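You operate a simulated robot arm through the tools that you are given. There is no shell and no other tool.

The job below is to be done with a simulated robot arm. You get a single attempt, and the scene is never put back.

## Task
Set the hanging camera to Manual and 35 mm, focus till the screen says Sharp, take a photo.
Fine: the print below it, by the green button; height and slide cranks stay as they are.

The check looks at the end state, three seconds after you hand in, the way a careful person would. Anything else that was tipped, shoved, dropped, spilled or broken makes it a failure.

## Robot
A 6-joint arm with a two-finger parallel gripper, fixed in place. Base frame: the origin is on the floor under the middle of its stand, x ahead of it, y to its left, z up. Units: m, degrees, N and s.
With the tool pointing down near the work surface it reaches from about 0.28 to 0.74 m from the base axis. Its first joint turns from -66.0 to 66.0 degrees. Payload 2.45 kg.
The TCP is the grasp point between the finger pads, 0.024 m short of the fingertips. In the tool frame z runs along the fingers and y along their closing line. Largest opening 0.068 m; finger width 0.017, thickness 0.01; the body of the gripper, 0.04 by 0.07 m, starts 0.041 m behind the TCP.
Orientation is told as [roll, pitch, yaw] about the base's x, y, z axes, in that order, counted from this pose: with the fingers straight down and closing along the base's y, the tool's x points along the base's -x, its y along +y and its z along -z.

## Interface
- The arm moves only by the tool step_arm. Its argument "steps" is a list of rows, each a list of 3 entries, a list of its own where there are three numbers: the shift along the tool's x, y, z in m, then the turn, a rotation vector about the tool's x, y, z in rad, then the opening, from 0 (shut) to 1 (fully open). In form: [[[dx, dy, dz], [ax, ay, az], fingers], ...]. A call has 1 to 20 rows; each row shifts and turns the commanded pose from where the row before left it, along the tool's axes as they then stand. Each row takes 0.2 s and may step no farther than 0.05 m and 8.6 degrees from the row before; otherwise, or with a gripper value out of range, the whole call is refused. A pose out of reach is approached as far as the arm can. The call stops where the force on the tool passes 40 N (or 10 N more than at its start, if that is more) or the arm is blocked; 0.2 s more then pass. The fingers move at their own pace (about 0.108 m/s each) and stop on an object; they squeeze with about 22 N. The grip force told is the motor's: it shows also when the fingers shut on nothing. Time passes only in rows, and 0.2 s behind the last, so rows that do not move let the fingers close. It gives the time, the measured TCP pose, the force on the tool (base axes), the opening and the grip force at its end, in the units of the frame above (readings bear some noise), with the torque about the TCP (base axes, N m) and any sound that the robot's microphone picked up, and new pictures: "views" is both (left out), scene, wrist or none.
- Cameras (640 x 400 px; columns grow to the right, rows downward): "scene" is fixed at [0.1639, 0.3984, 1.4877]; the picture's right is [-0.72, -0.69, 0.00], its down [-0.27, 0.28, -0.92] and it looks along [0.64, -0.66, -0.38] (base axes); focal length 253 px, centre (320, 200). "wrist" rides on the gripper at [0.084, 0.011, -0.075] in the tool frame; the picture's right is [-0.13, 0.99, 0.00], its down [-0.60, -0.08, -0.79] and it looks along [-0.79, -0.10, 0.61] (tool axes); focal length 251 px, centre (320, 200). There is no depth. A picture from a camera that has moved, and an enlarged one, comes with that camera's place and axes in the base frame and with its lens. The place of the scene camera against the robot may be out by one fixed shift of up to 0.025 m in any direction.
- inspect(camera, box): a new picture of the part [left, top, right, bottom] of that camera's present view, enlarged. It takes no simulated time.
- close_job(): hands the job in; it is judged then, once.

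Places have to be worked out from the pictures, the camera data and where the tool is seen. Open the gripper and draw the arm clear of the work before you hand the job in, unless the task says otherwise.

The tools are called after "Request:" by a JSON object that holds its "method" and its "body". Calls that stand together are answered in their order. step_arm: Moves the arm, as the interface text tells. Its arguments: {"type":"object","properties":{"steps":{"type":"array"},"views":{"type":"string","enum":["both","scene","wrist","none"]}},"required":["steps"]} The other tools are called the same way: inspect (camera, box) takes an enlarged picture of a part of a camera's view; close_job () hands the job in.

At the start:

```text
time_s: 0.0
ee_pos: [0.4294, 0.0733, 1.4449]
ee_rot: [0.1, -0.1, 0.1]
wrist_force: [0.0, 1.2, 0.3]
torque: [-0.02, -0.02, 0.01]
grip_width: 0.0681
gripper_force: 0.1
```

scene: 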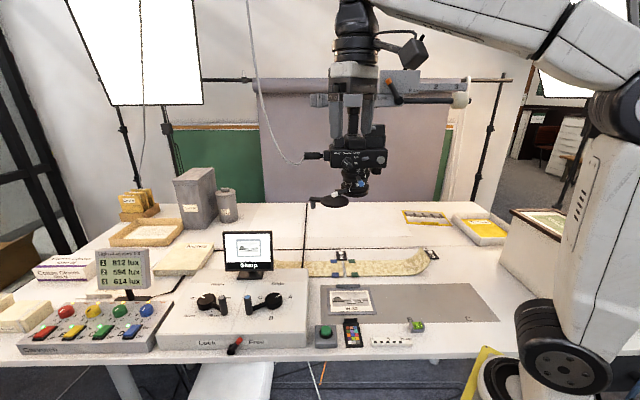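
wrist: 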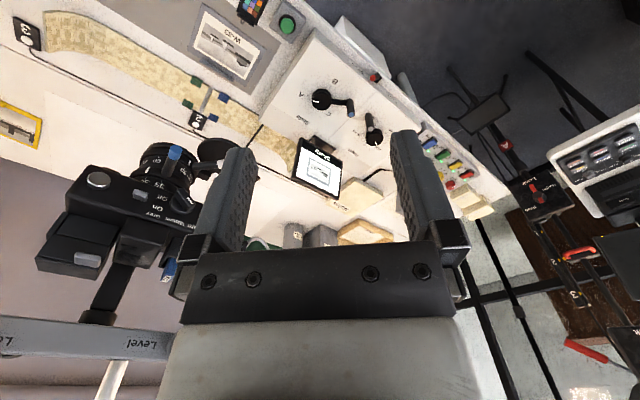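

I start by enlarging the camera region, the desk screen and the control panels to understand the layout.

Request:
{"method": "inspect", "body": {"camera": "scene", "box": [290, 60, 490, 220]}}

Request:
{"method": "inspect", "body": {"camera": "scene", "box": [150, 220, 310, 360]}}

Request:
{"method": "inspect", "body": {"camera": "scene", "box": [300, 260, 500, 370]}}

Request:
{"method": "inspect", "body": {"camera": "wrist", "box": [20, 120, 220, 300]}}

Request:
{"method": "inspect", "body": {"camera": "scene", "box": [0, 230, 170, 370]}}

```text
2.50 times, centred on (390, 140) of scene
camera zoom: at [0.1639, 0.3984, 1.4877], right [-0.72, -0.69, 0.0], down [-0.27, 0.28, -0.92], along [0.64, -0.66, -0.38], focal length 634 px, centre (145, 350)
```

zoom: 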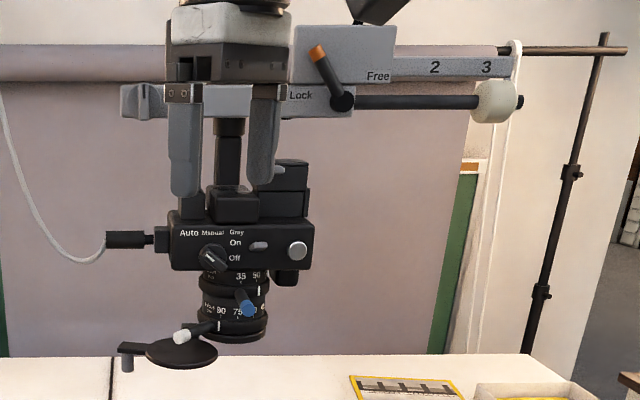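

```text
2.86 times, centred on (230, 290) of scene
camera zoom: at [0.1639, 0.3984, 1.4877], right [-0.72, -0.69, 0.0], down [-0.27, 0.28, -0.92], along [0.64, -0.66, -0.38], focal length 724 px, centre (577, -57)
```

zoom: 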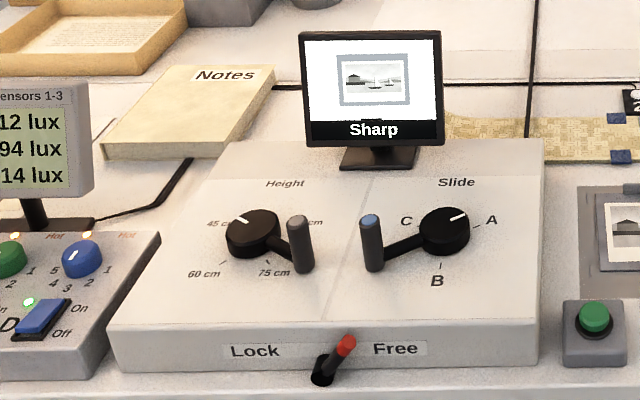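

```text
3.20 times, centred on (400, 315) of scene
camera zoom: at [0.1639, 0.3984, 1.4877], right [-0.72, -0.69, 0.0], down [-0.27, 0.28, -0.92], along [0.64, -0.66, -0.38], focal length 811 px, centre (64, -168)
```

zoom: 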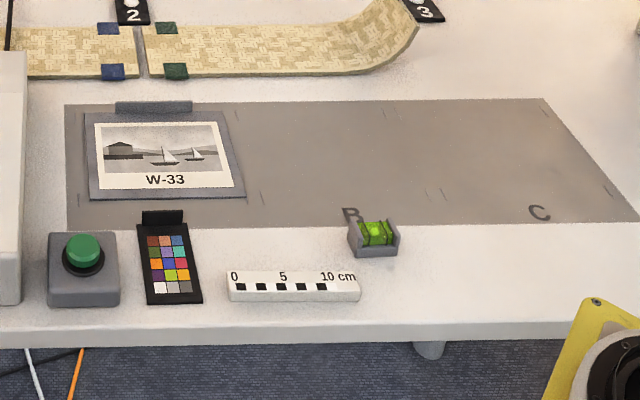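

```text
2.22 times, centred on (120, 210) of wrist
camera zoom: at [0.3454, 0.0844, 1.52], right [0.13, 0.99, 0.0], down [0.6, -0.08, 0.79], along [0.79, -0.1, -0.61], focal length 559 px, centre (764, 178)
```

zoom: 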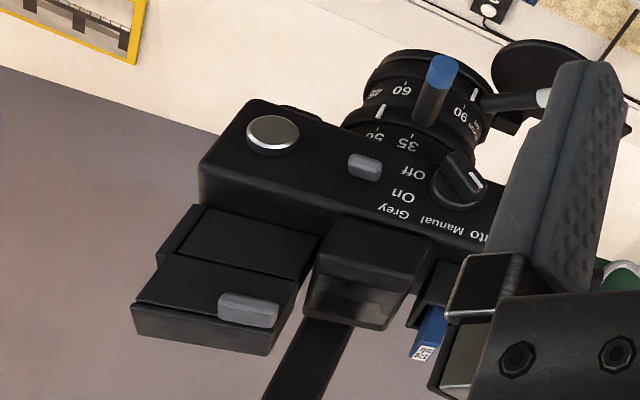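

```text
2.86 times, centred on (85, 300) of scene
camera zoom: at [0.1639, 0.3984, 1.4877], right [-0.72, -0.69, 0.0], down [-0.27, 0.28, -0.92], along [0.64, -0.66, -0.38], focal length 724 px, centre (991, -86)
```

zoom: 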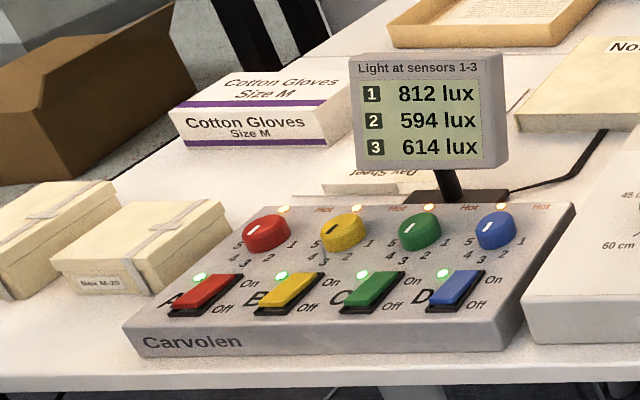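

The top plate of the hanging camera (dial Auto/Manual/Grey, On/Off slider, silver button) faces the robot, at about x 0.54, y -0.22, z 1.31. I back the arm off a bit and swing to the right for a better wrist view.

Request:
{"method": "step_arm", "body": {"steps": [[[0.04, 0, 0], [0, 0, 0], 1], [[0.04, 0, 0], [0, 0, 0], 1], [[0.0, -0.04, 0], [0, 0, 0], 1], [[0, -0.04, 0], [0, 0, 0], 1], [[0, -0.04, 0], [0, 0, 0], 1], [[0, -0.04, 0], [0, 0, 0], 1], [[0, -0.04, 0], [0, 0, 0], 1], [[0, -0.04, 0], [0, 0, 0], 1]]}}

Request:
{"method": "inspect", "body": {"camera": "wrist", "box": [220, 80, 420, 280]}}

```text
time_s: 1.8
ee_pos: [0.3492, -0.1669, 1.4416]
ee_rot: [0.1, -0.2, 0.3]
wrist_force: [1.1, 0.3, 0.6]
torque: [-0.01, -0.01, -0.04]
grip_width: 0.068
gripper_force: 0.1
camera wrist: at [0.2653, -0.157, 1.5162], right [0.13, 0.99, 0.0], down [0.6, -0.08, 0.79], along [0.79, -0.1, -0.61], focal length 251 px, centre (320, 200)
```

scene: 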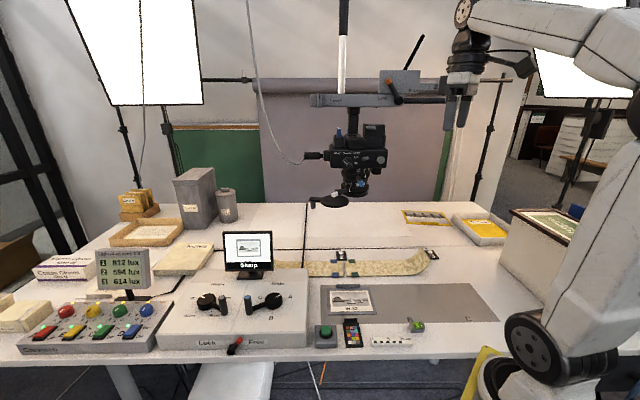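
wrist: 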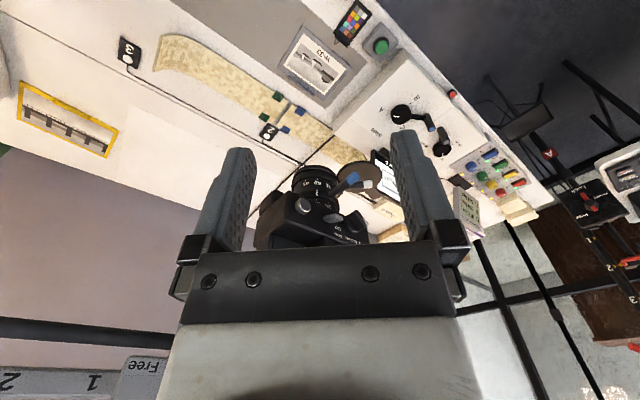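

```text
2.00 times, centred on (320, 180) of wrist
camera zoom: at [0.2653, -0.157, 1.5162], right [0.13, 0.99, 0.0], down [0.6, -0.08, 0.79], along [0.79, -0.1, -0.61], focal length 503 px, centre (320, 240)
```

zoom: 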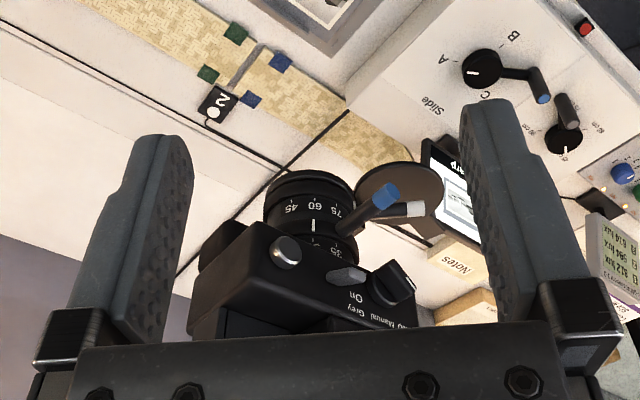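

The hanging camera is now clear in the scene view; I zoom in on it from there and check the screen for its state.

Request:
{"method": "inspect", "body": {"camera": "scene", "box": [300, 110, 412, 216]}}

Request:
{"method": "inspect", "body": {"camera": "scene", "box": [320, 135, 400, 185]}}

Request:
{"method": "inspect", "body": {"camera": "scene", "box": [310, 155, 390, 215]}}

Request:
{"method": "inspect", "body": {"camera": "scene", "box": [290, 60, 450, 150]}}

Request:
{"method": "inspect", "body": {"camera": "scene", "box": [210, 220, 290, 280]}}

```text
3.77 times, centred on (356, 163) of scene
camera zoom: at [0.1639, 0.3984, 1.4877], right [-0.72, -0.69, 0.0], down [-0.27, 0.28, -0.92], along [0.64, -0.66, -0.38], focal length 956 px, centre (184, 340)
```

zoom: 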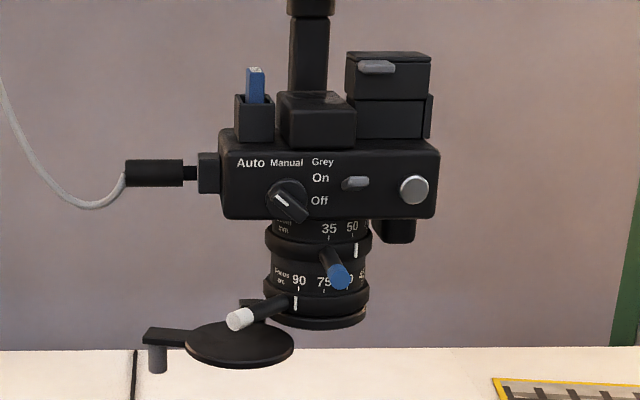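

```text
8.00 times, centred on (360, 160) of scene
camera zoom: at [0.1639, 0.3984, 1.4877], right [-0.72, -0.69, 0.0], down [-0.27, 0.28, -0.92], along [0.64, -0.66, -0.38], focal length 2027 px, centre (0, 520)
```

zoom: 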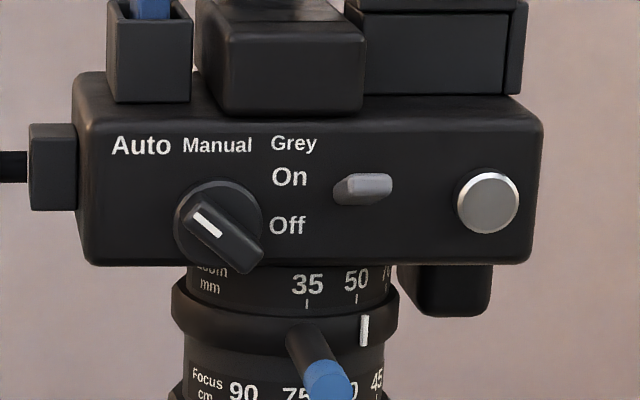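

```text
6.67 times, centred on (350, 185) of scene
camera zoom: at [0.1639, 0.3984, 1.4877], right [-0.72, -0.69, 0.0], down [-0.27, 0.28, -0.92], along [0.64, -0.66, -0.38], focal length 1690 px, centre (120, 300)
```

zoom: 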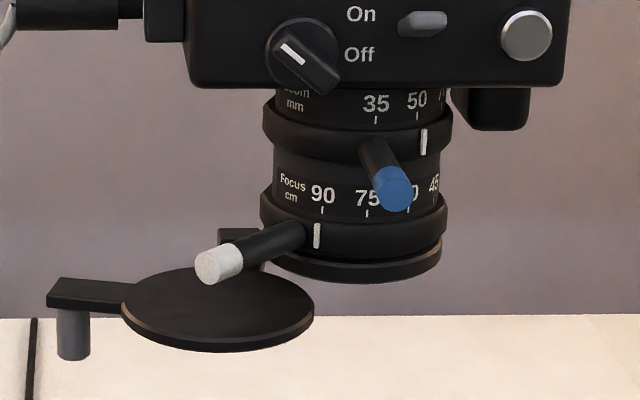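

```text
4.00 times, centred on (370, 105) of scene
camera zoom: at [0.1639, 0.3984, 1.4877], right [-0.72, -0.69, 0.0], down [-0.27, 0.28, -0.92], along [0.64, -0.66, -0.38], focal length 1014 px, centre (120, 580)
```

zoom: 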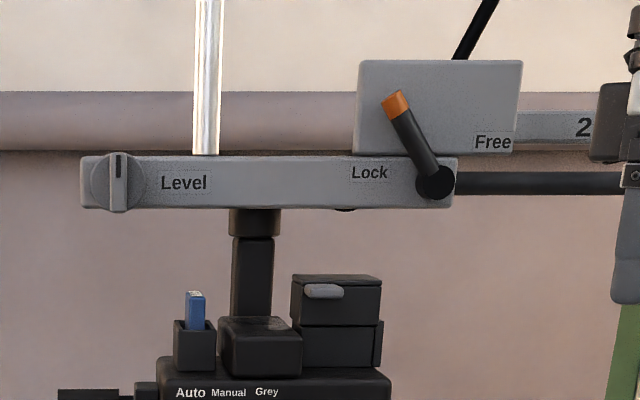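

```text
6.67 times, centred on (250, 250) of scene
camera zoom: at [0.1639, 0.3984, 1.4877], right [-0.72, -0.69, 0.0], down [-0.27, 0.28, -0.92], along [0.64, -0.66, -0.38], focal length 1690 px, centre (787, -133)
```

zoom: 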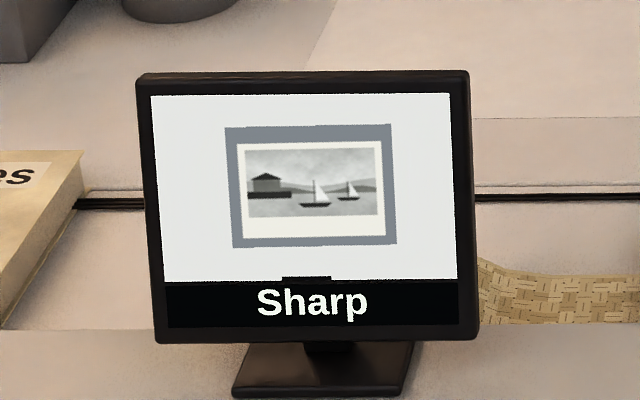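

I now know roughly: silver button (0.541, -0.216, 1.311), blue zoom lever tip (0.555, -0.145, 1.253), white focus lever tip (0.62, -0.117, 1.216), table z about 0.71. The dial reads Auto, zoom 50, focus 90. I lower the hand a little, still well back, and pitch it to get a level frontal view of the top plate.

Request:
{"method": "step_arm", "body": {"steps": [[[0, 0, 0.04], [0, 0, 0], 1], [[0, 0, 0.04], [0, 0, 0], 1], [[0, 0, 0.04], [0, 0, 0], 1], [[-0.01, 0, 0], [0, -0.13, 0], 1], [[0, 0, 0], [0, -0.13, 0], 1], [[0, 0, 0], [0, -0.13, 0], 1], [[0, 0, 0], [0, -0.13, 0], 1], [[0, 0, 0], [0, -0.13, 0], 1]]}}

Request:
{"method": "inspect", "body": {"camera": "wrist", "box": [200, 60, 440, 260]}}

```text
time_s: 3.6
ee_pos: [0.3996, -0.2046, 1.3262]
ee_rot: [0.2, -37.6, 0.0]
wrist_force: [0.3, 0.2, -0.1]
torque: [0.02, -0.01, 0.03]
grip_width: 0.0679
gripper_force: 0.0
out of reach, approached as far as the arm can: row 5, 6, 7, 8
camera wrist: at [0.2879, -0.1941, 1.3346], right [0.1, 0.99, 0.08], down [0.0, -0.08, 1.0], along [0.99, -0.1, 0.0], focal length 251 px, centre (320, 200)
```

scene: 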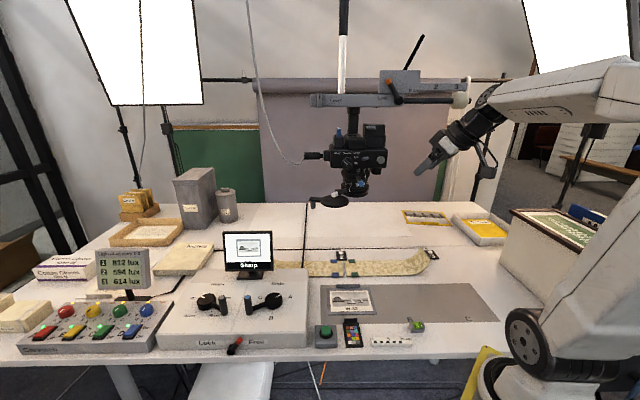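
wrist: 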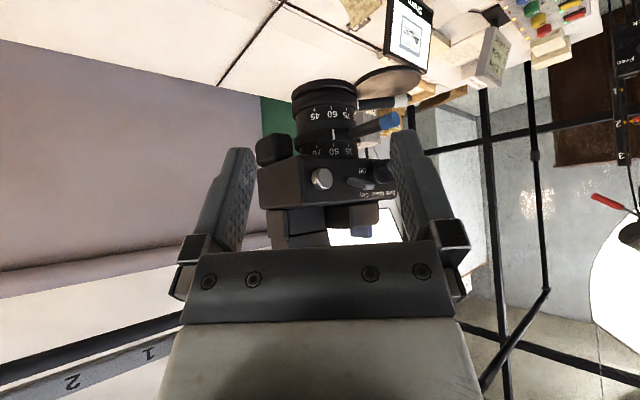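

```text
2.00 times, centred on (320, 160) of wrist
camera zoom: at [0.2879, -0.1941, 1.3346], right [0.1, 0.99, 0.08], down [0.0, -0.08, 1.0], along [0.99, -0.1, 0.0], focal length 503 px, centre (320, 280)
```

zoom: 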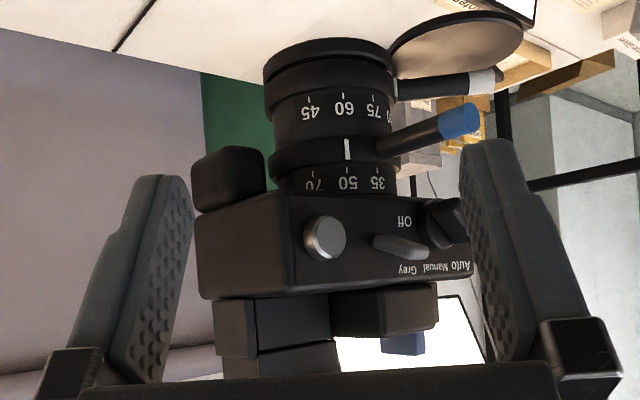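

The arm reached its limit and settled at (0.400, -0.205, 1.326), which is safe. The view is good; I zoom in on the plate and the lens to measure the dial, slider, button and levers.

Request:
{"method": "inspect", "body": {"camera": "wrist", "box": [250, 140, 410, 240]}}

Request:
{"method": "inspect", "body": {"camera": "wrist", "box": [330, 140, 410, 200]}}

Request:
{"method": "inspect", "body": {"camera": "wrist", "box": [280, 60, 420, 160]}}

Request:
{"method": "inspect", "body": {"camera": "scene", "box": [300, 310, 380, 360]}}

```text
4.00 times, centred on (330, 190) of wrist
camera zoom: at [0.2879, -0.1941, 1.3346], right [0.1, 0.99, 0.08], down [0.0, -0.08, 1.0], along [0.99, -0.1, 0.0], focal length 1006 px, centre (280, 240)
```

zoom: 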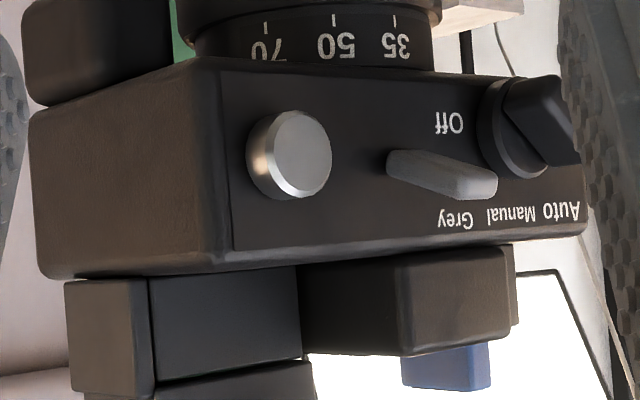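

```text
6.67 times, centred on (370, 170) of wrist
camera zoom: at [0.2879, -0.1941, 1.3346], right [0.1, 0.99, 0.08], down [0.0, -0.08, 1.0], along [0.99, -0.1, 0.0], focal length 1676 px, centre (-13, 400)
```

zoom: 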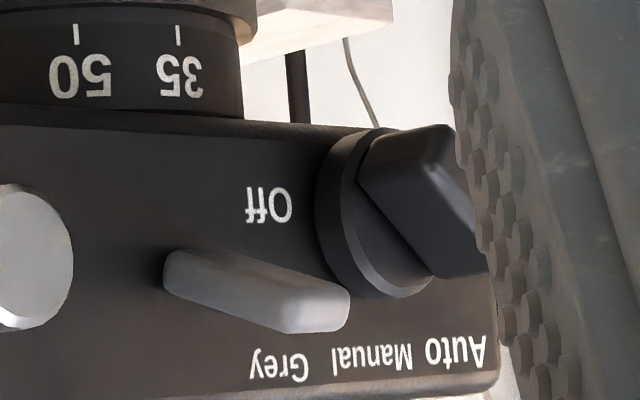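

```text
4.00 times, centred on (350, 110) of wrist
camera zoom: at [0.2879, -0.1941, 1.3346], right [0.1, 0.99, 0.08], down [0.0, -0.08, 1.0], along [0.99, -0.1, 0.0], focal length 1006 px, centre (200, 560)
```

zoom: 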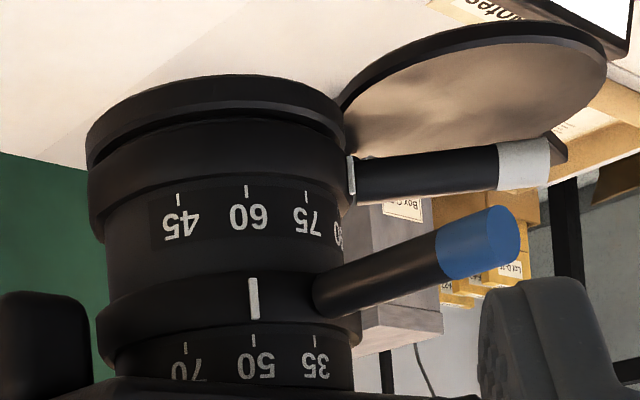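

```text
8.00 times, centred on (340, 335) of scene
camera zoom: at [0.1639, 0.3984, 1.4877], right [-0.72, -0.69, 0.0], down [-0.27, 0.28, -0.92], along [0.64, -0.66, -0.38], focal length 2027 px, centre (160, -880)
```

zoom: 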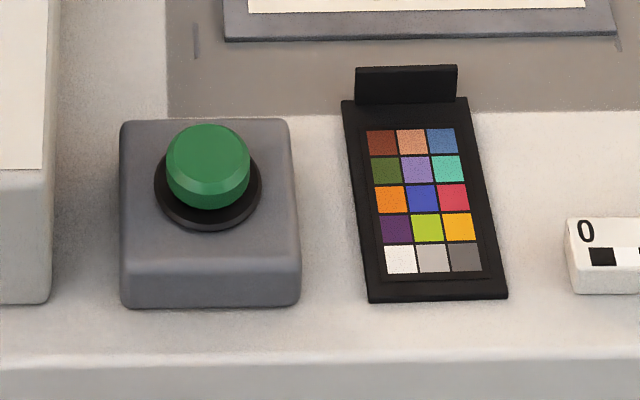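

The plate is actually turned about 45 degrees: its normal is about (-0.71, 0.71, 0), the dial axis at about (0.612, -0.153, 1.305) and the lens axis near (0.62, -0.213). I must approach from the left front along (0.71, -0.71, 0), so I first shift the hand to the left (+y), staying back from the camera.

Request:
{"method": "step_arm", "body": {"steps": [[[0, 0.045, 0], [0, 0, 0], 1], [[0, 0.045, 0], [0, 0, 0], 1], [[-0.03, 0.045, 0.025], [0, 0, 0], 1], [[-0.03, 0.045, 0.025], [0, 0, 0], 1]]}}

```text
refused: row 3 steps farther than a row can; nothing moved
```

The step was over the 0.05 m limit per row, so I split it into smaller rows.

Request:
{"method": "step_arm", "body": {"steps": [[[0, 0.045, 0], [0, 0, 0], 1], [[0, 0.045, 0], [0, 0, 0], 1], [[0, 0.045, 0], [0, 0, 0], 1], [[0, 0.045, 0], [0, 0, 0], 1], [[-0.03, 0, 0.025], [0, 0, 0], 1], [[-0.03, 0, 0.025], [0, 0, 0], 1]]}}

```text
time_s: 5.0
ee_pos: [0.5619, -0.0763, 1.3228]
ee_rot: [0.1, -37.4, 0.1]
wrist_force: [0.0, 0.7, 0.7]
torque: [0.03, -0.03, 0.01]
grip_width: 0.0679
gripper_force: 0.0
out of reach, approached as far as the arm can: row 1, 2, 3, 4
camera wrist: at [0.4492, -0.0659, 1.3313], right [0.1, 0.99, 0.08], down [0.0, -0.08, 1.0], along [0.99, -0.1, -0.01], focal length 251 px, centre (320, 200)
```

scene: 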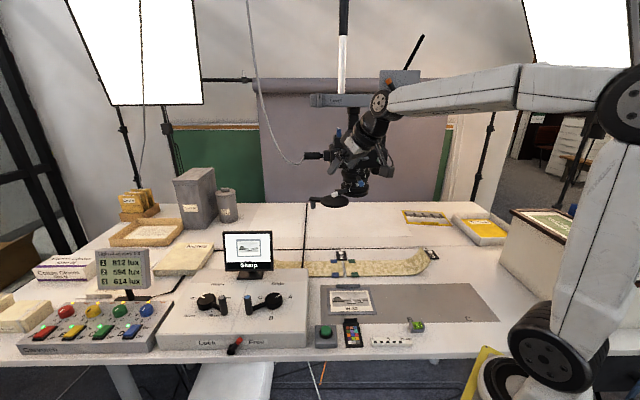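
wrist: 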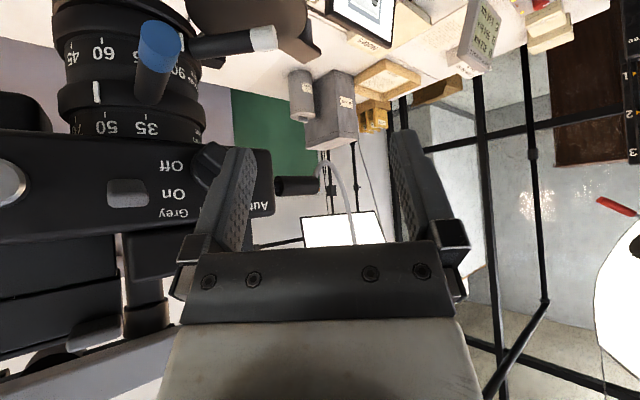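

Moving along the reach limit slid the hand to (0.562, -0.076, 1.323), nearer the camera but with several cm of clearance. I shift it 4 cm to +y, then yaw the hand -45 degrees so it squares up to the plate.

Request:
{"method": "step_arm", "body": {"steps": [[[0, 0.04, 0], [0, 0, 0], 1], [[0, 0, 0], [0.0795, 0, 0.104], 1], [[0, 0, 0], [0.0795, 0, 0.104], 1], [[0, 0, 0], [0.0795, 0, 0.104], 1], [[0, 0, 0], [0.0795, 0, 0.104], 1], [[0, 0, 0], [0.0795, 0, 0.104], 1], [[0, 0, 0], [0.0795, 0, 0.104], 1]]}}

```text
time_s: 6.6
ee_pos: [0.5605, -0.0375, 1.3236]
ee_rot: [0.1, -37.4, -45.0]
wrist_force: [-0.1, -1.2, 0.1]
torque: [-0.03, 0.01, -0.03]
grip_width: 0.0679
gripper_force: 0.1
camera wrist: at [0.4891, 0.0501, 1.3316], right [0.77, 0.63, 0.08], down [-0.06, -0.06, 1.0], along [0.63, -0.78, -0.01], focal length 251 px, centre (320, 200)
```

scene: 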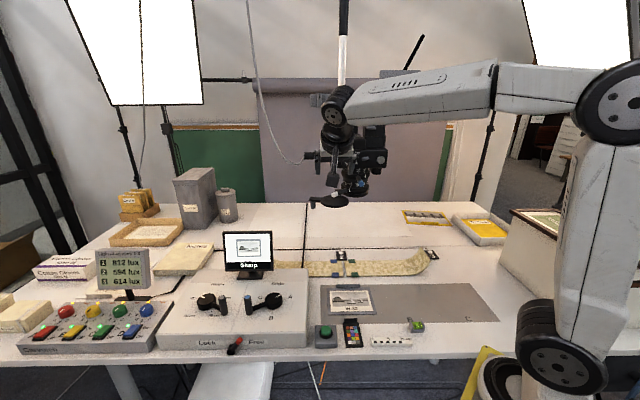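
wrist: 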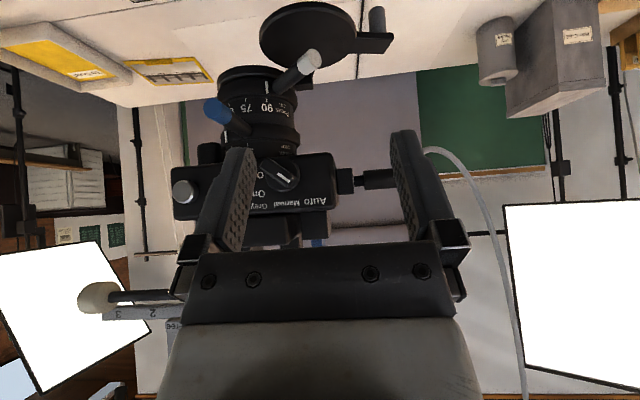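

Now I have a nearly frontal view of the plate; I zoom in to measure the dial and levers precisely.

Request:
{"method": "inspect", "body": {"camera": "wrist", "box": [160, 120, 360, 245]}}

Request:
{"method": "inspect", "body": {"camera": "wrist", "box": [190, 0, 390, 125]}}

Request:
{"method": "inspect", "body": {"camera": "wrist", "box": [245, 145, 325, 195]}}

```text
3.20 times, centred on (260, 182) of wrist
camera zoom: at [0.4891, 0.0501, 1.3316], right [0.77, 0.63, 0.08], down [-0.06, -0.06, 1.0], along [0.63, -0.78, -0.01], focal length 805 px, centre (512, 256)
```

zoom: 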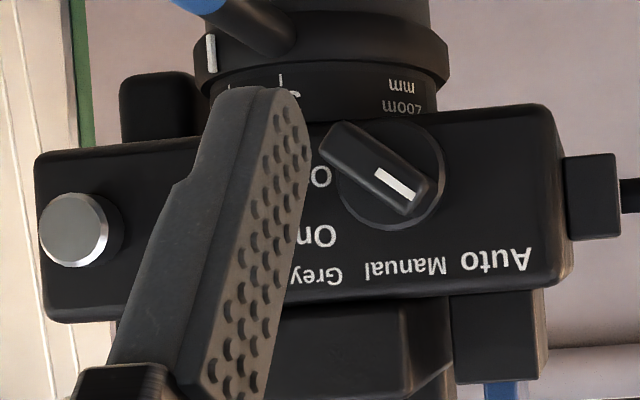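

```text
3.20 times, centred on (290, 62) of wrist
camera zoom: at [0.4891, 0.0501, 1.3316], right [0.77, 0.63, 0.08], down [-0.06, -0.06, 1.0], along [0.63, -0.78, -0.01], focal length 805 px, centre (416, 640)
```

zoom: 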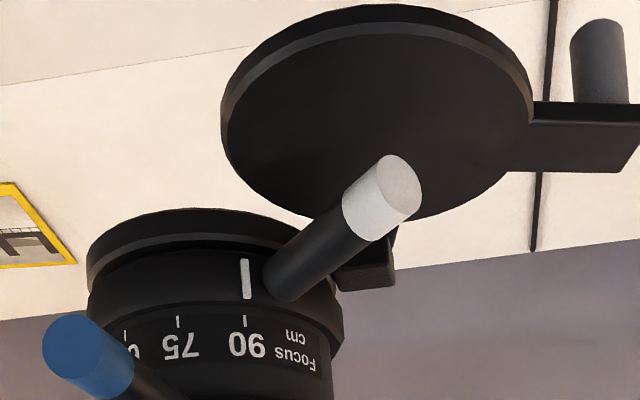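

```text
8.00 times, centred on (285, 170) of wrist
camera zoom: at [0.4891, 0.0501, 1.3316], right [0.77, 0.63, 0.08], down [-0.06, -0.06, 1.0], along [0.63, -0.78, -0.01], focal length 2012 px, centre (600, 440)
```

zoom: 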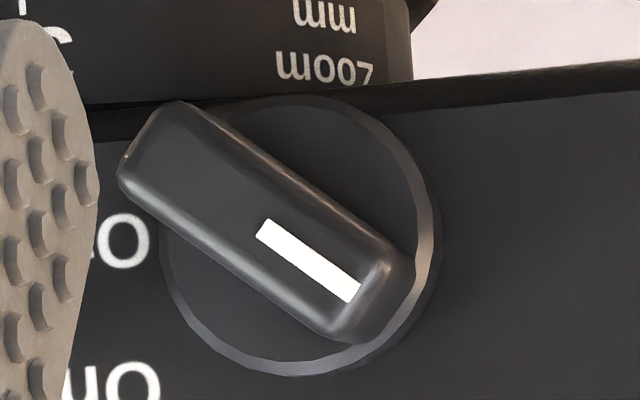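

The dial bar (about 12 mm wide, protruding to about n = -0.521) points to Auto at about 45 degrees, with its axis through (0.605, -0.144, 1.3045). Next I pitch the hand to horizontal at this stand-off, about 7 cm in front of the dial.

Request:
{"method": "step_arm", "body": {"steps": [[[0, 0, 0], [0, -0.1311, 0], 1], [[0, 0, 0], [0, -0.1311, 0], 1], [[0, 0, 0], [0, -0.1311, 0], 1], [[0, 0, 0], [0, -0.1311, 0], 1], [[0, 0, 0], [0, -0.1311, 0], 1], [[0, 0, 0], [0, -0.1311, 0], 0.7], [[0, 0, 0], [0, -0.1311, 0], 0.62]]}}

```text
time_s: 8.2
ee_pos: [0.5594, -0.0363, 1.3228]
ee_rot: [86.5, -89.8, -131.4]
wrist_force: [0.3, 0.8, 0.6]
torque: [0.01, 0.03, -0.02]
grip_width: 0.0421
gripper_force: 0.1
camera wrist: at [0.5151, 0.0246, 1.2389], right [0.7, 0.7, 0.13], down [-0.62, 0.5, 0.6], along [0.36, -0.5, 0.79], focal length 251 px, centre (320, 200)
```

scene: 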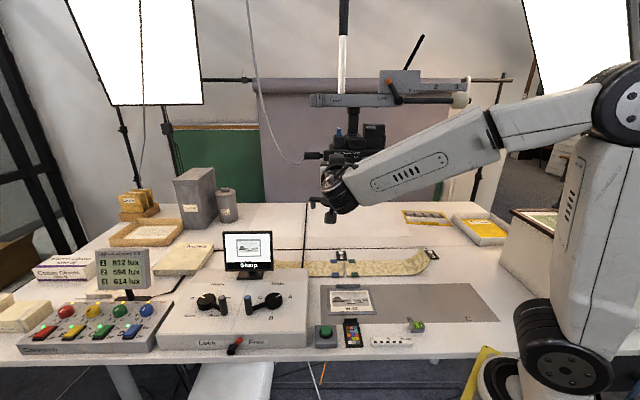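
wrist: 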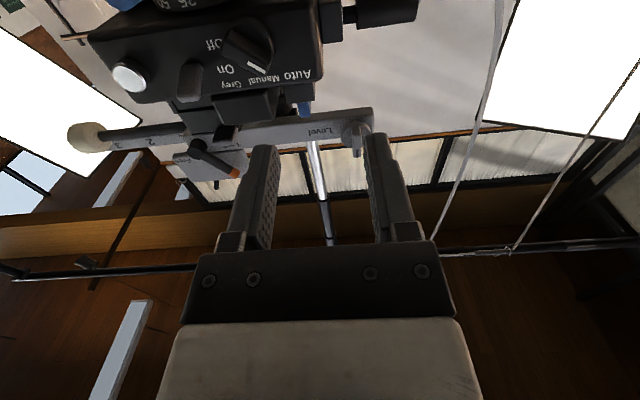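

The hand is now horizontal, pointing along (0.71, -0.71, 0), and the plate is seen well above it in the upside-down view. I shift sideways and down onto the dial axis and roll -45 degrees so that the fingers straddle the bar.

Request:
{"method": "step_arm", "body": {"steps": [[[0.0183, -0.044, 0], [0, 0, 0], 0.62], [[0, 0, 0], [0, 0, -0.131], 0.62], [[0, 0, 0], [0, 0, -0.131], 0.62], [[0, 0, 0], [0, 0, -0.131], 0.62], [[0, 0, 0], [0, 0, -0.131], 0.62], [[0, 0, 0], [0, 0, -0.131], 0.62], [[0, 0, 0], [0, 0, -0.131], 0.62]]}}

Request:
{"method": "inspect", "body": {"camera": "wrist", "box": [200, 50, 440, 200]}}

Request:
{"method": "inspect", "body": {"camera": "scene", "box": [290, 120, 410, 220]}}

```text
time_s: 9.8
ee_pos: [0.5294, -0.0683, 1.3046]
ee_rot: [-89.8, -44.9, 44.9]
wrist_force: [0.4, 0.6, 0.2]
torque: [-0.02, -0.01, -0.01]
grip_width: 0.0422
gripper_force: 0.0
camera wrist: at [0.4397, -0.051, 1.2382], right [0.56, 0.56, -0.61], down [-0.3, 0.82, 0.48], along [0.77, -0.09, 0.63], focal length 251 px, centre (320, 200)
```

scene: 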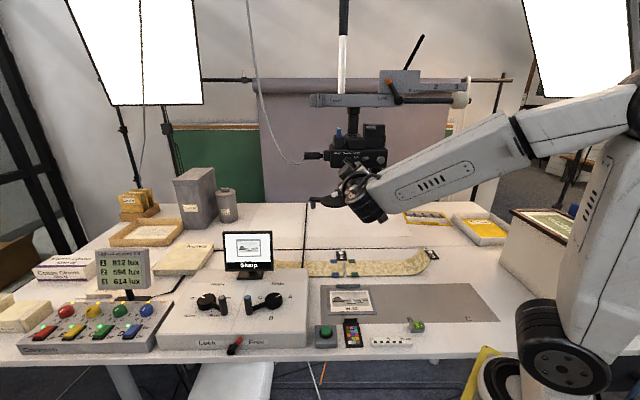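
wrist: 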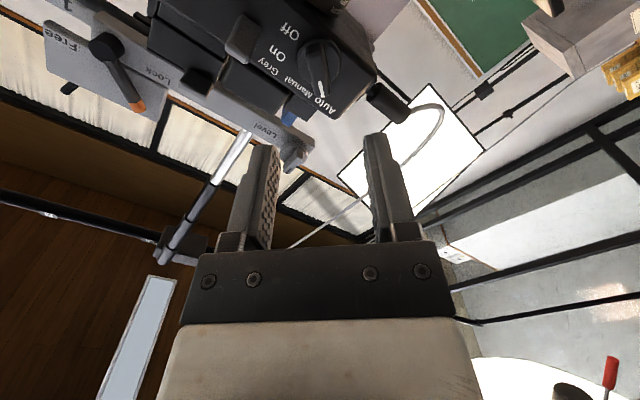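

```text
2.67 times, centred on (320, 125) of wrist
camera zoom: at [0.4397, -0.051, 1.2382], right [0.56, 0.56, -0.61], down [-0.3, 0.82, 0.48], along [0.77, -0.09, 0.63], focal length 670 px, centre (320, 400)
```

zoom: 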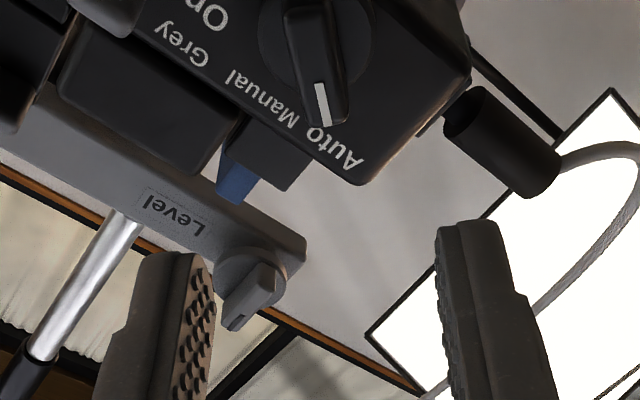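

```text
4.00 times, centred on (350, 170) of scene
camera zoom: at [0.1639, 0.3984, 1.4877], right [-0.72, -0.69, 0.0], down [-0.27, 0.28, -0.92], along [0.64, -0.66, -0.38], focal length 1014 px, centre (200, 320)
```

zoom: 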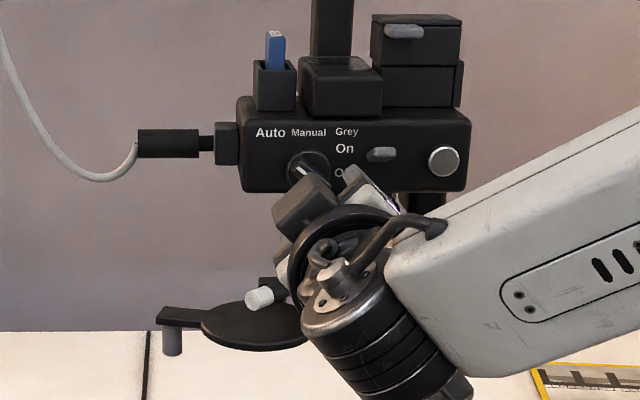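

The bar stands centred between the fingers and perpendicular to the closing line. Before advancing I triangulate the bar's face depth using a closer zoom of the white mark from this new viewpoint.

Request:
{"method": "inspect", "body": {"camera": "wrist", "box": [280, 30, 360, 110]}}

Request:
{"method": "inspect", "body": {"camera": "scene", "box": [330, 140, 390, 180]}}

```text
5.00 times, centred on (320, 70) of wrist
camera zoom: at [0.4397, -0.051, 1.2382], right [0.56, 0.56, -0.61], down [-0.3, 0.82, 0.48], along [0.77, -0.09, 0.63], focal length 1257 px, centre (320, 850)
```

zoom: 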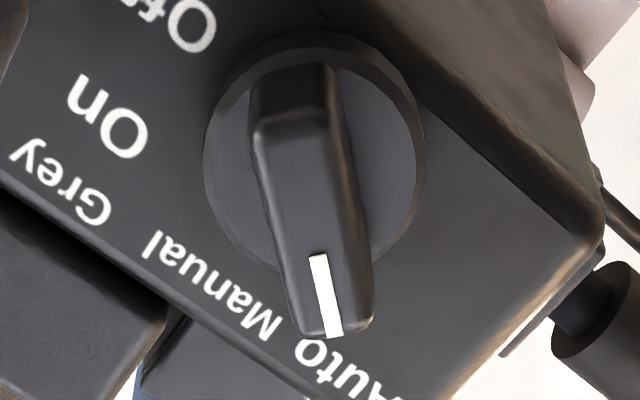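

```text
10.00 times, centred on (360, 160) of scene
camera zoom: at [0.1639, 0.3984, 1.4877], right [-0.72, -0.69, 0.0], down [-0.27, 0.28, -0.92], along [0.64, -0.66, -0.38], focal length 2534 px, centre (-80, 600)
```

zoom: 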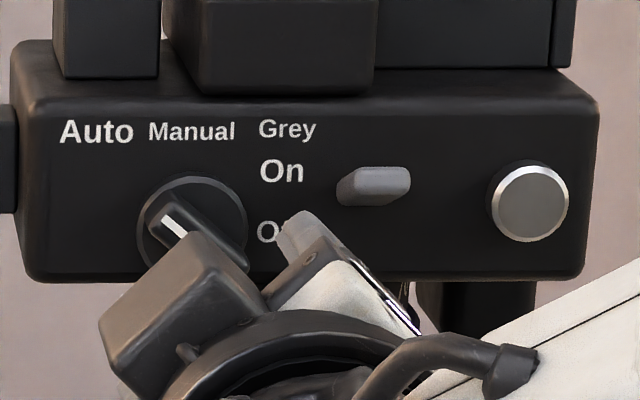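

The bar's face is at n about -0.513 and the disc's face at about -0.534, so the fingertips should stop near n = -0.530 (advance 0.083). I advance 0.06 first and check.

Request:
{"method": "step_arm", "body": {"steps": [[[0, 0, 0.02], [0, 0, 0], 0.62], [[0, 0, 0.02], [0, 0, 0], 0.62], [[0, 0, 0.02], [0, 0, 0], 0.62]]}}

Request:
{"method": "inspect", "body": {"camera": "wrist", "box": [230, 80, 410, 200]}}

Request:
{"method": "inspect", "body": {"camera": "scene", "box": [310, 130, 400, 200]}}

```text
time_s: 10.6
ee_pos: [0.5711, -0.1102, 1.3053]
ee_rot: [-89.9, -44.9, 45.0]
wrist_force: [0.0, 0.9, 0.0]
torque: [0.0, 0.04, -0.03]
grip_width: 0.0421
gripper_force: 0.1
camera wrist: at [0.482, -0.0932, 1.2379], right [0.56, 0.56, -0.61], down [-0.3, 0.82, 0.48], along [0.77, -0.09, 0.63], focal length 251 px, centre (320, 200)
```

scene: 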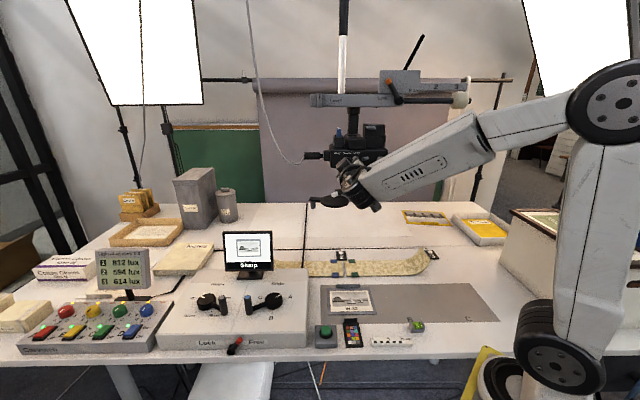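
wrist: 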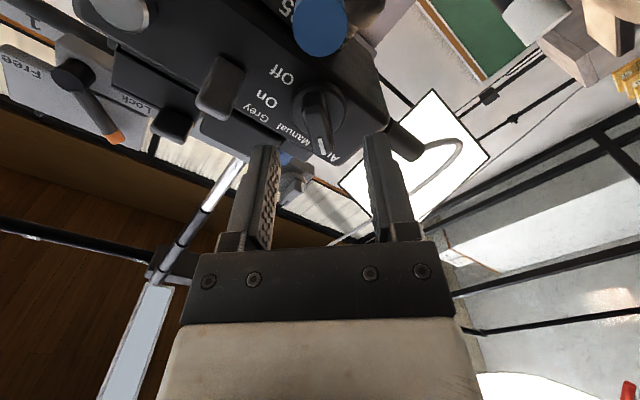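

```text
3.33 times, centred on (320, 140) of wrist
camera zoom: at [0.482, -0.0932, 1.2379], right [0.56, 0.56, -0.61], down [-0.3, 0.82, 0.48], along [0.77, -0.09, 0.63], focal length 838 px, centre (320, 400)
```

zoom: 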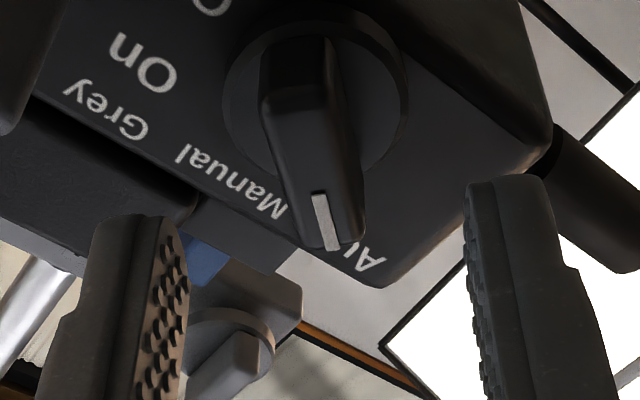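

```text
5.71 times, centred on (355, 165) of scene
camera zoom: at [0.1639, 0.3984, 1.4877], right [-0.72, -0.69, 0.0], down [-0.27, 0.28, -0.92], along [0.64, -0.66, -0.38], focal length 1448 px, centre (120, 400)
```

zoom: 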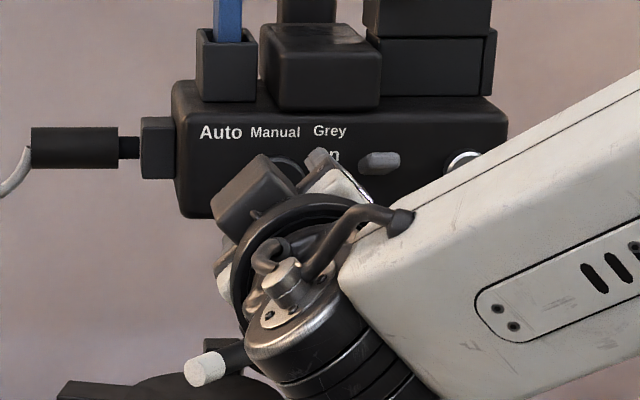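

The bar is still centred between the fingers and the tips are about 7 mm short of its face. I advance another 0.024 to straddle it, in two small steps.

Request:
{"method": "step_arm", "body": {"steps": [[[0, 0, 0.012], [0, 0, 0], 0.62], [[0, 0, 0.012], [0, 0, 0], 0.62], [[0, 0, 0], [0, 0, 0], 0.62]]}}

Request:
{"method": "inspect", "body": {"camera": "wrist", "box": [230, 80, 410, 200]}}

```text
time_s: 11.4
ee_pos: [0.5896, -0.1282, 1.3038]
ee_rot: [-89.7, -45.0, 45.0]
wrist_force: [0.2, 0.7, 0.5]
torque: [-0.02, 0.02, -0.04]
grip_width: 0.0419
gripper_force: 0.1
camera wrist: at [0.5003, -0.1114, 1.2368], right [0.56, 0.56, -0.61], down [-0.3, 0.82, 0.48], along [0.77, -0.09, 0.63], focal length 251 px, centre (320, 200)
```

scene: 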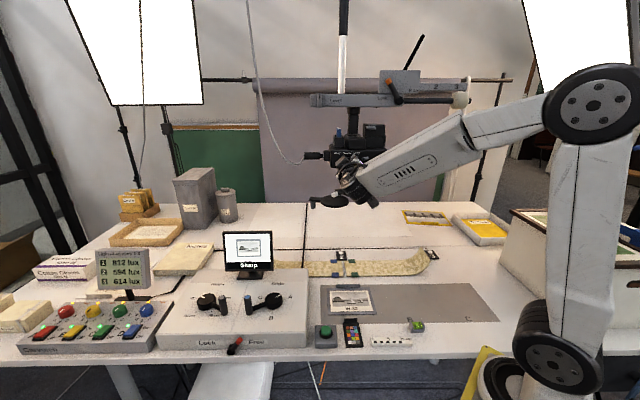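
wrist: 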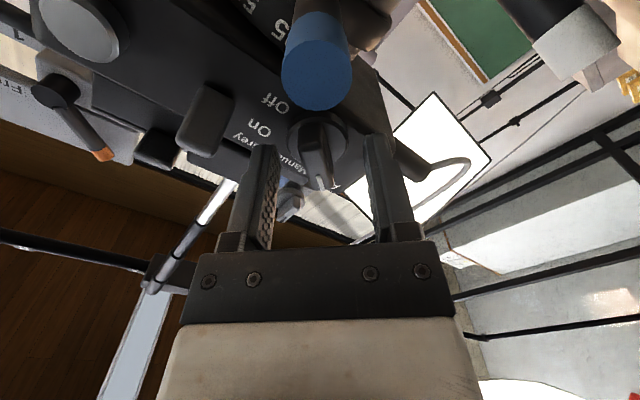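

```text
3.33 times, centred on (320, 140) of wrist
camera zoom: at [0.5003, -0.1114, 1.2368], right [0.56, 0.56, -0.61], down [-0.3, 0.82, 0.48], along [0.77, -0.09, 0.63], focal length 838 px, centre (320, 400)
```

zoom: 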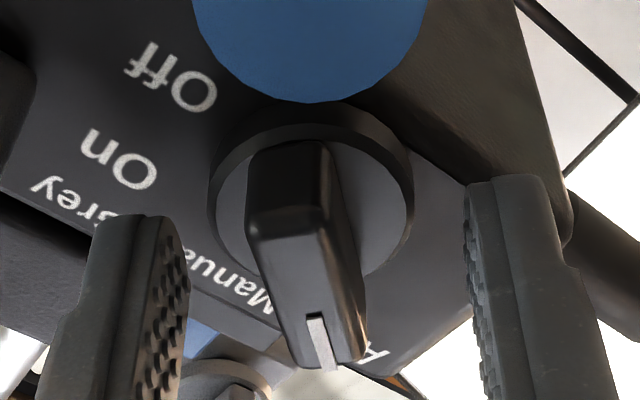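

The tips straddle the bar with no contact force. I close the fingers on the bar and check the grip.

Request:
{"method": "step_arm", "body": {"steps": [[[0, 0, 0], [0, 0, 0], 0.3], [[0, 0, 0], [0, 0, 0], 0], [[0, 0, 0], [0, 0, 0], 0]], "views": "wrist"}}

Request:
{"method": "inspect", "body": {"camera": "wrist", "box": [230, 80, 410, 200]}}

```text
time_s: 12.2
ee_pos: [0.5893, -0.1302, 1.3044]
ee_rot: [-90.1, -45.1, 44.9]
wrist_force: [-4.6, -4.6, 4.8]
torque: [0.28, 0.3, -0.6]
grip_width: 0.0119
gripper_force: 32.4
camera wrist: at [0.4997, -0.1119, 1.2373], right [0.56, 0.56, -0.61], down [-0.3, 0.82, 0.48], along [0.77, -0.09, 0.63], focal length 251 px, centre (320, 200)
```

wrist: 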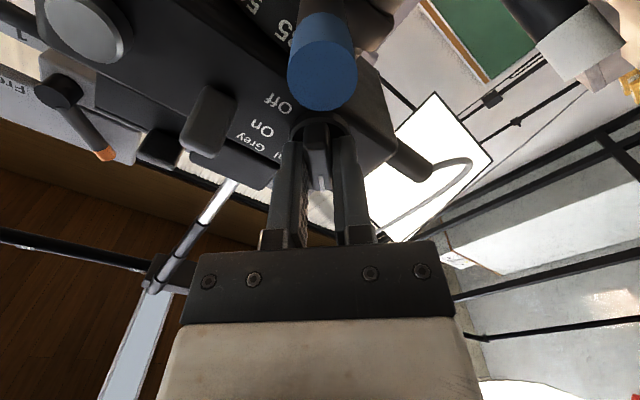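

```text
3.33 times, centred on (320, 140) of wrist
camera zoom: at [0.4997, -0.1119, 1.2373], right [0.56, 0.56, -0.61], down [-0.3, 0.82, 0.48], along [0.77, -0.09, 0.63], focal length 838 px, centre (320, 400)
```

zoom: 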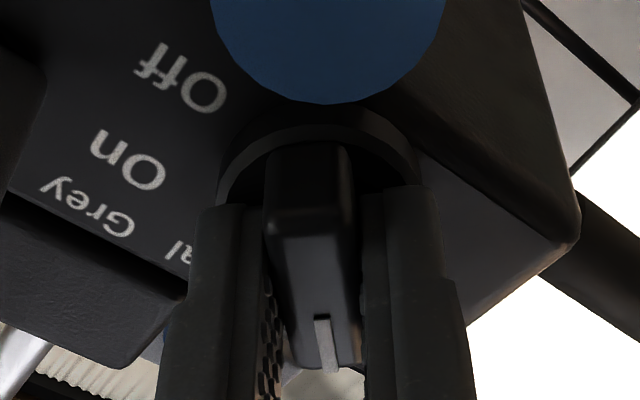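

Gripped (12 mm wide) with a slight sideways force of about 8 N, meaning my axis is off by roughly 1.5 mm. I correct that shift and turn the dial clockwise 45 degrees to Manual.

Request:
{"method": "step_arm", "body": {"steps": [[[0, -0.0014, 0], [0, 0, 0], 0], [[0, 0, 0], [0, 0, 0.131], 0], [[0, 0, 0], [0, 0, 0.131], 0], [[0, 0, 0], [0, 0, 0.131], 0], [[0, 0, 0], [0, 0, 0.131], 0], [[0, 0, 0], [0, 0, 0.131], 0], [[0, 0, 0], [0, 0, 0.131], 0], [[0, 0, 0], [0, 0, 0], 0]]}}

Request:
{"method": "inspect", "body": {"camera": "wrist", "box": [200, 40, 440, 200]}}

Request:
{"method": "inspect", "body": {"camera": "scene", "box": [210, 220, 290, 280]}}

Request:
{"method": "inspect", "body": {"camera": "scene", "box": [310, 130, 400, 200]}}

```text
time_s: 14.0
ee_pos: [0.5893, -0.1287, 1.3049]
ee_rot: [44.3, -89.7, -89.3]
wrist_force: [6.4, -15.6, -4.2]
torque: [0.18, 0.19, -0.21]
grip_width: 0.012
gripper_force: 32.6
camera wrist: at [0.5438, -0.0674, 1.2212], right [0.7, 0.7, 0.13], down [-0.62, 0.5, 0.61], along [0.36, -0.51, 0.78], focal length 251 px, centre (320, 200)
```

scene: 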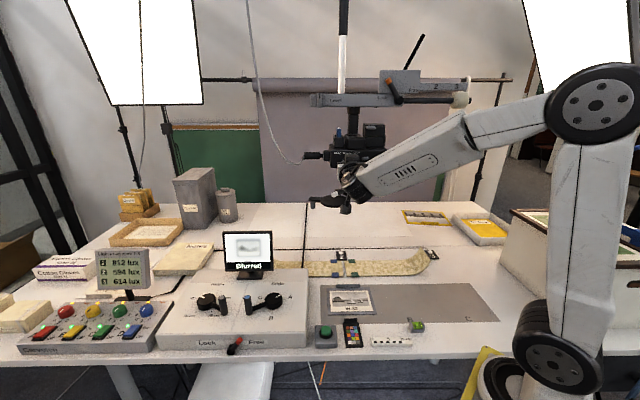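
wrist: 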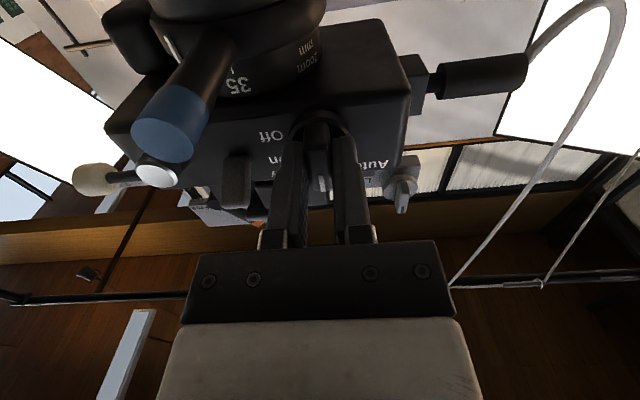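

```text
2.50 times, centred on (320, 120) of wrist
camera zoom: at [0.5438, -0.0674, 1.2212], right [0.7, 0.7, 0.13], down [-0.62, 0.5, 0.61], along [0.36, -0.51, 0.78], focal length 629 px, centre (320, 400)
```

zoom: 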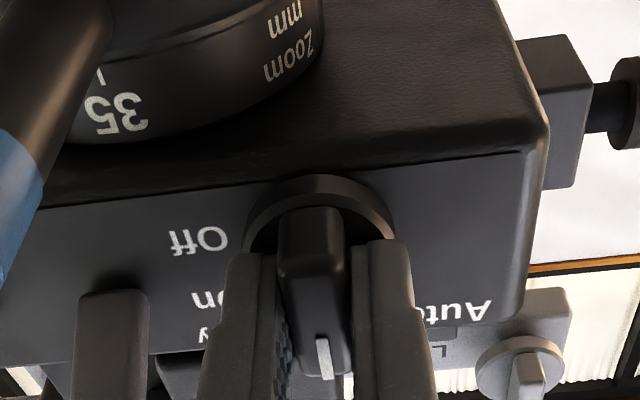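

```text
6.67 times, centred on (250, 250) of scene
camera zoom: at [0.1643, 0.3977, 1.4879], right [-0.72, -0.69, 0.0], down [-0.27, 0.28, -0.92], along [0.64, -0.66, -0.38], focal length 1690 px, centre (787, -133)
```

zoom: 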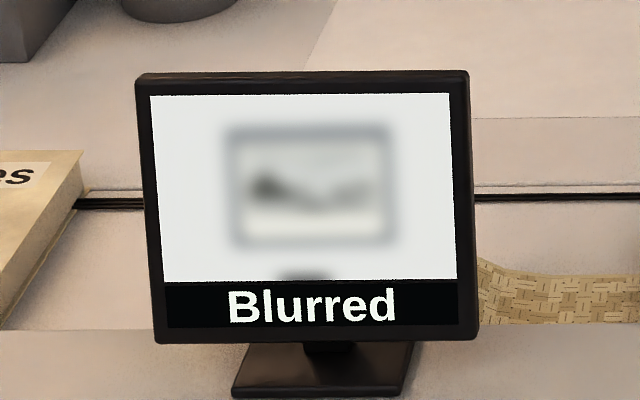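

```text
5.71 times, centred on (355, 165) of scene
camera zoom: at [0.1643, 0.3977, 1.4879], right [-0.72, -0.69, 0.0], down [-0.27, 0.28, -0.92], along [0.64, -0.66, -0.38], focal length 1448 px, centre (120, 400)
```

zoom: 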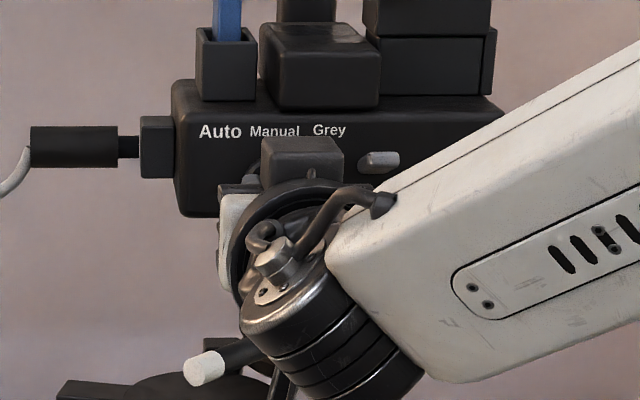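

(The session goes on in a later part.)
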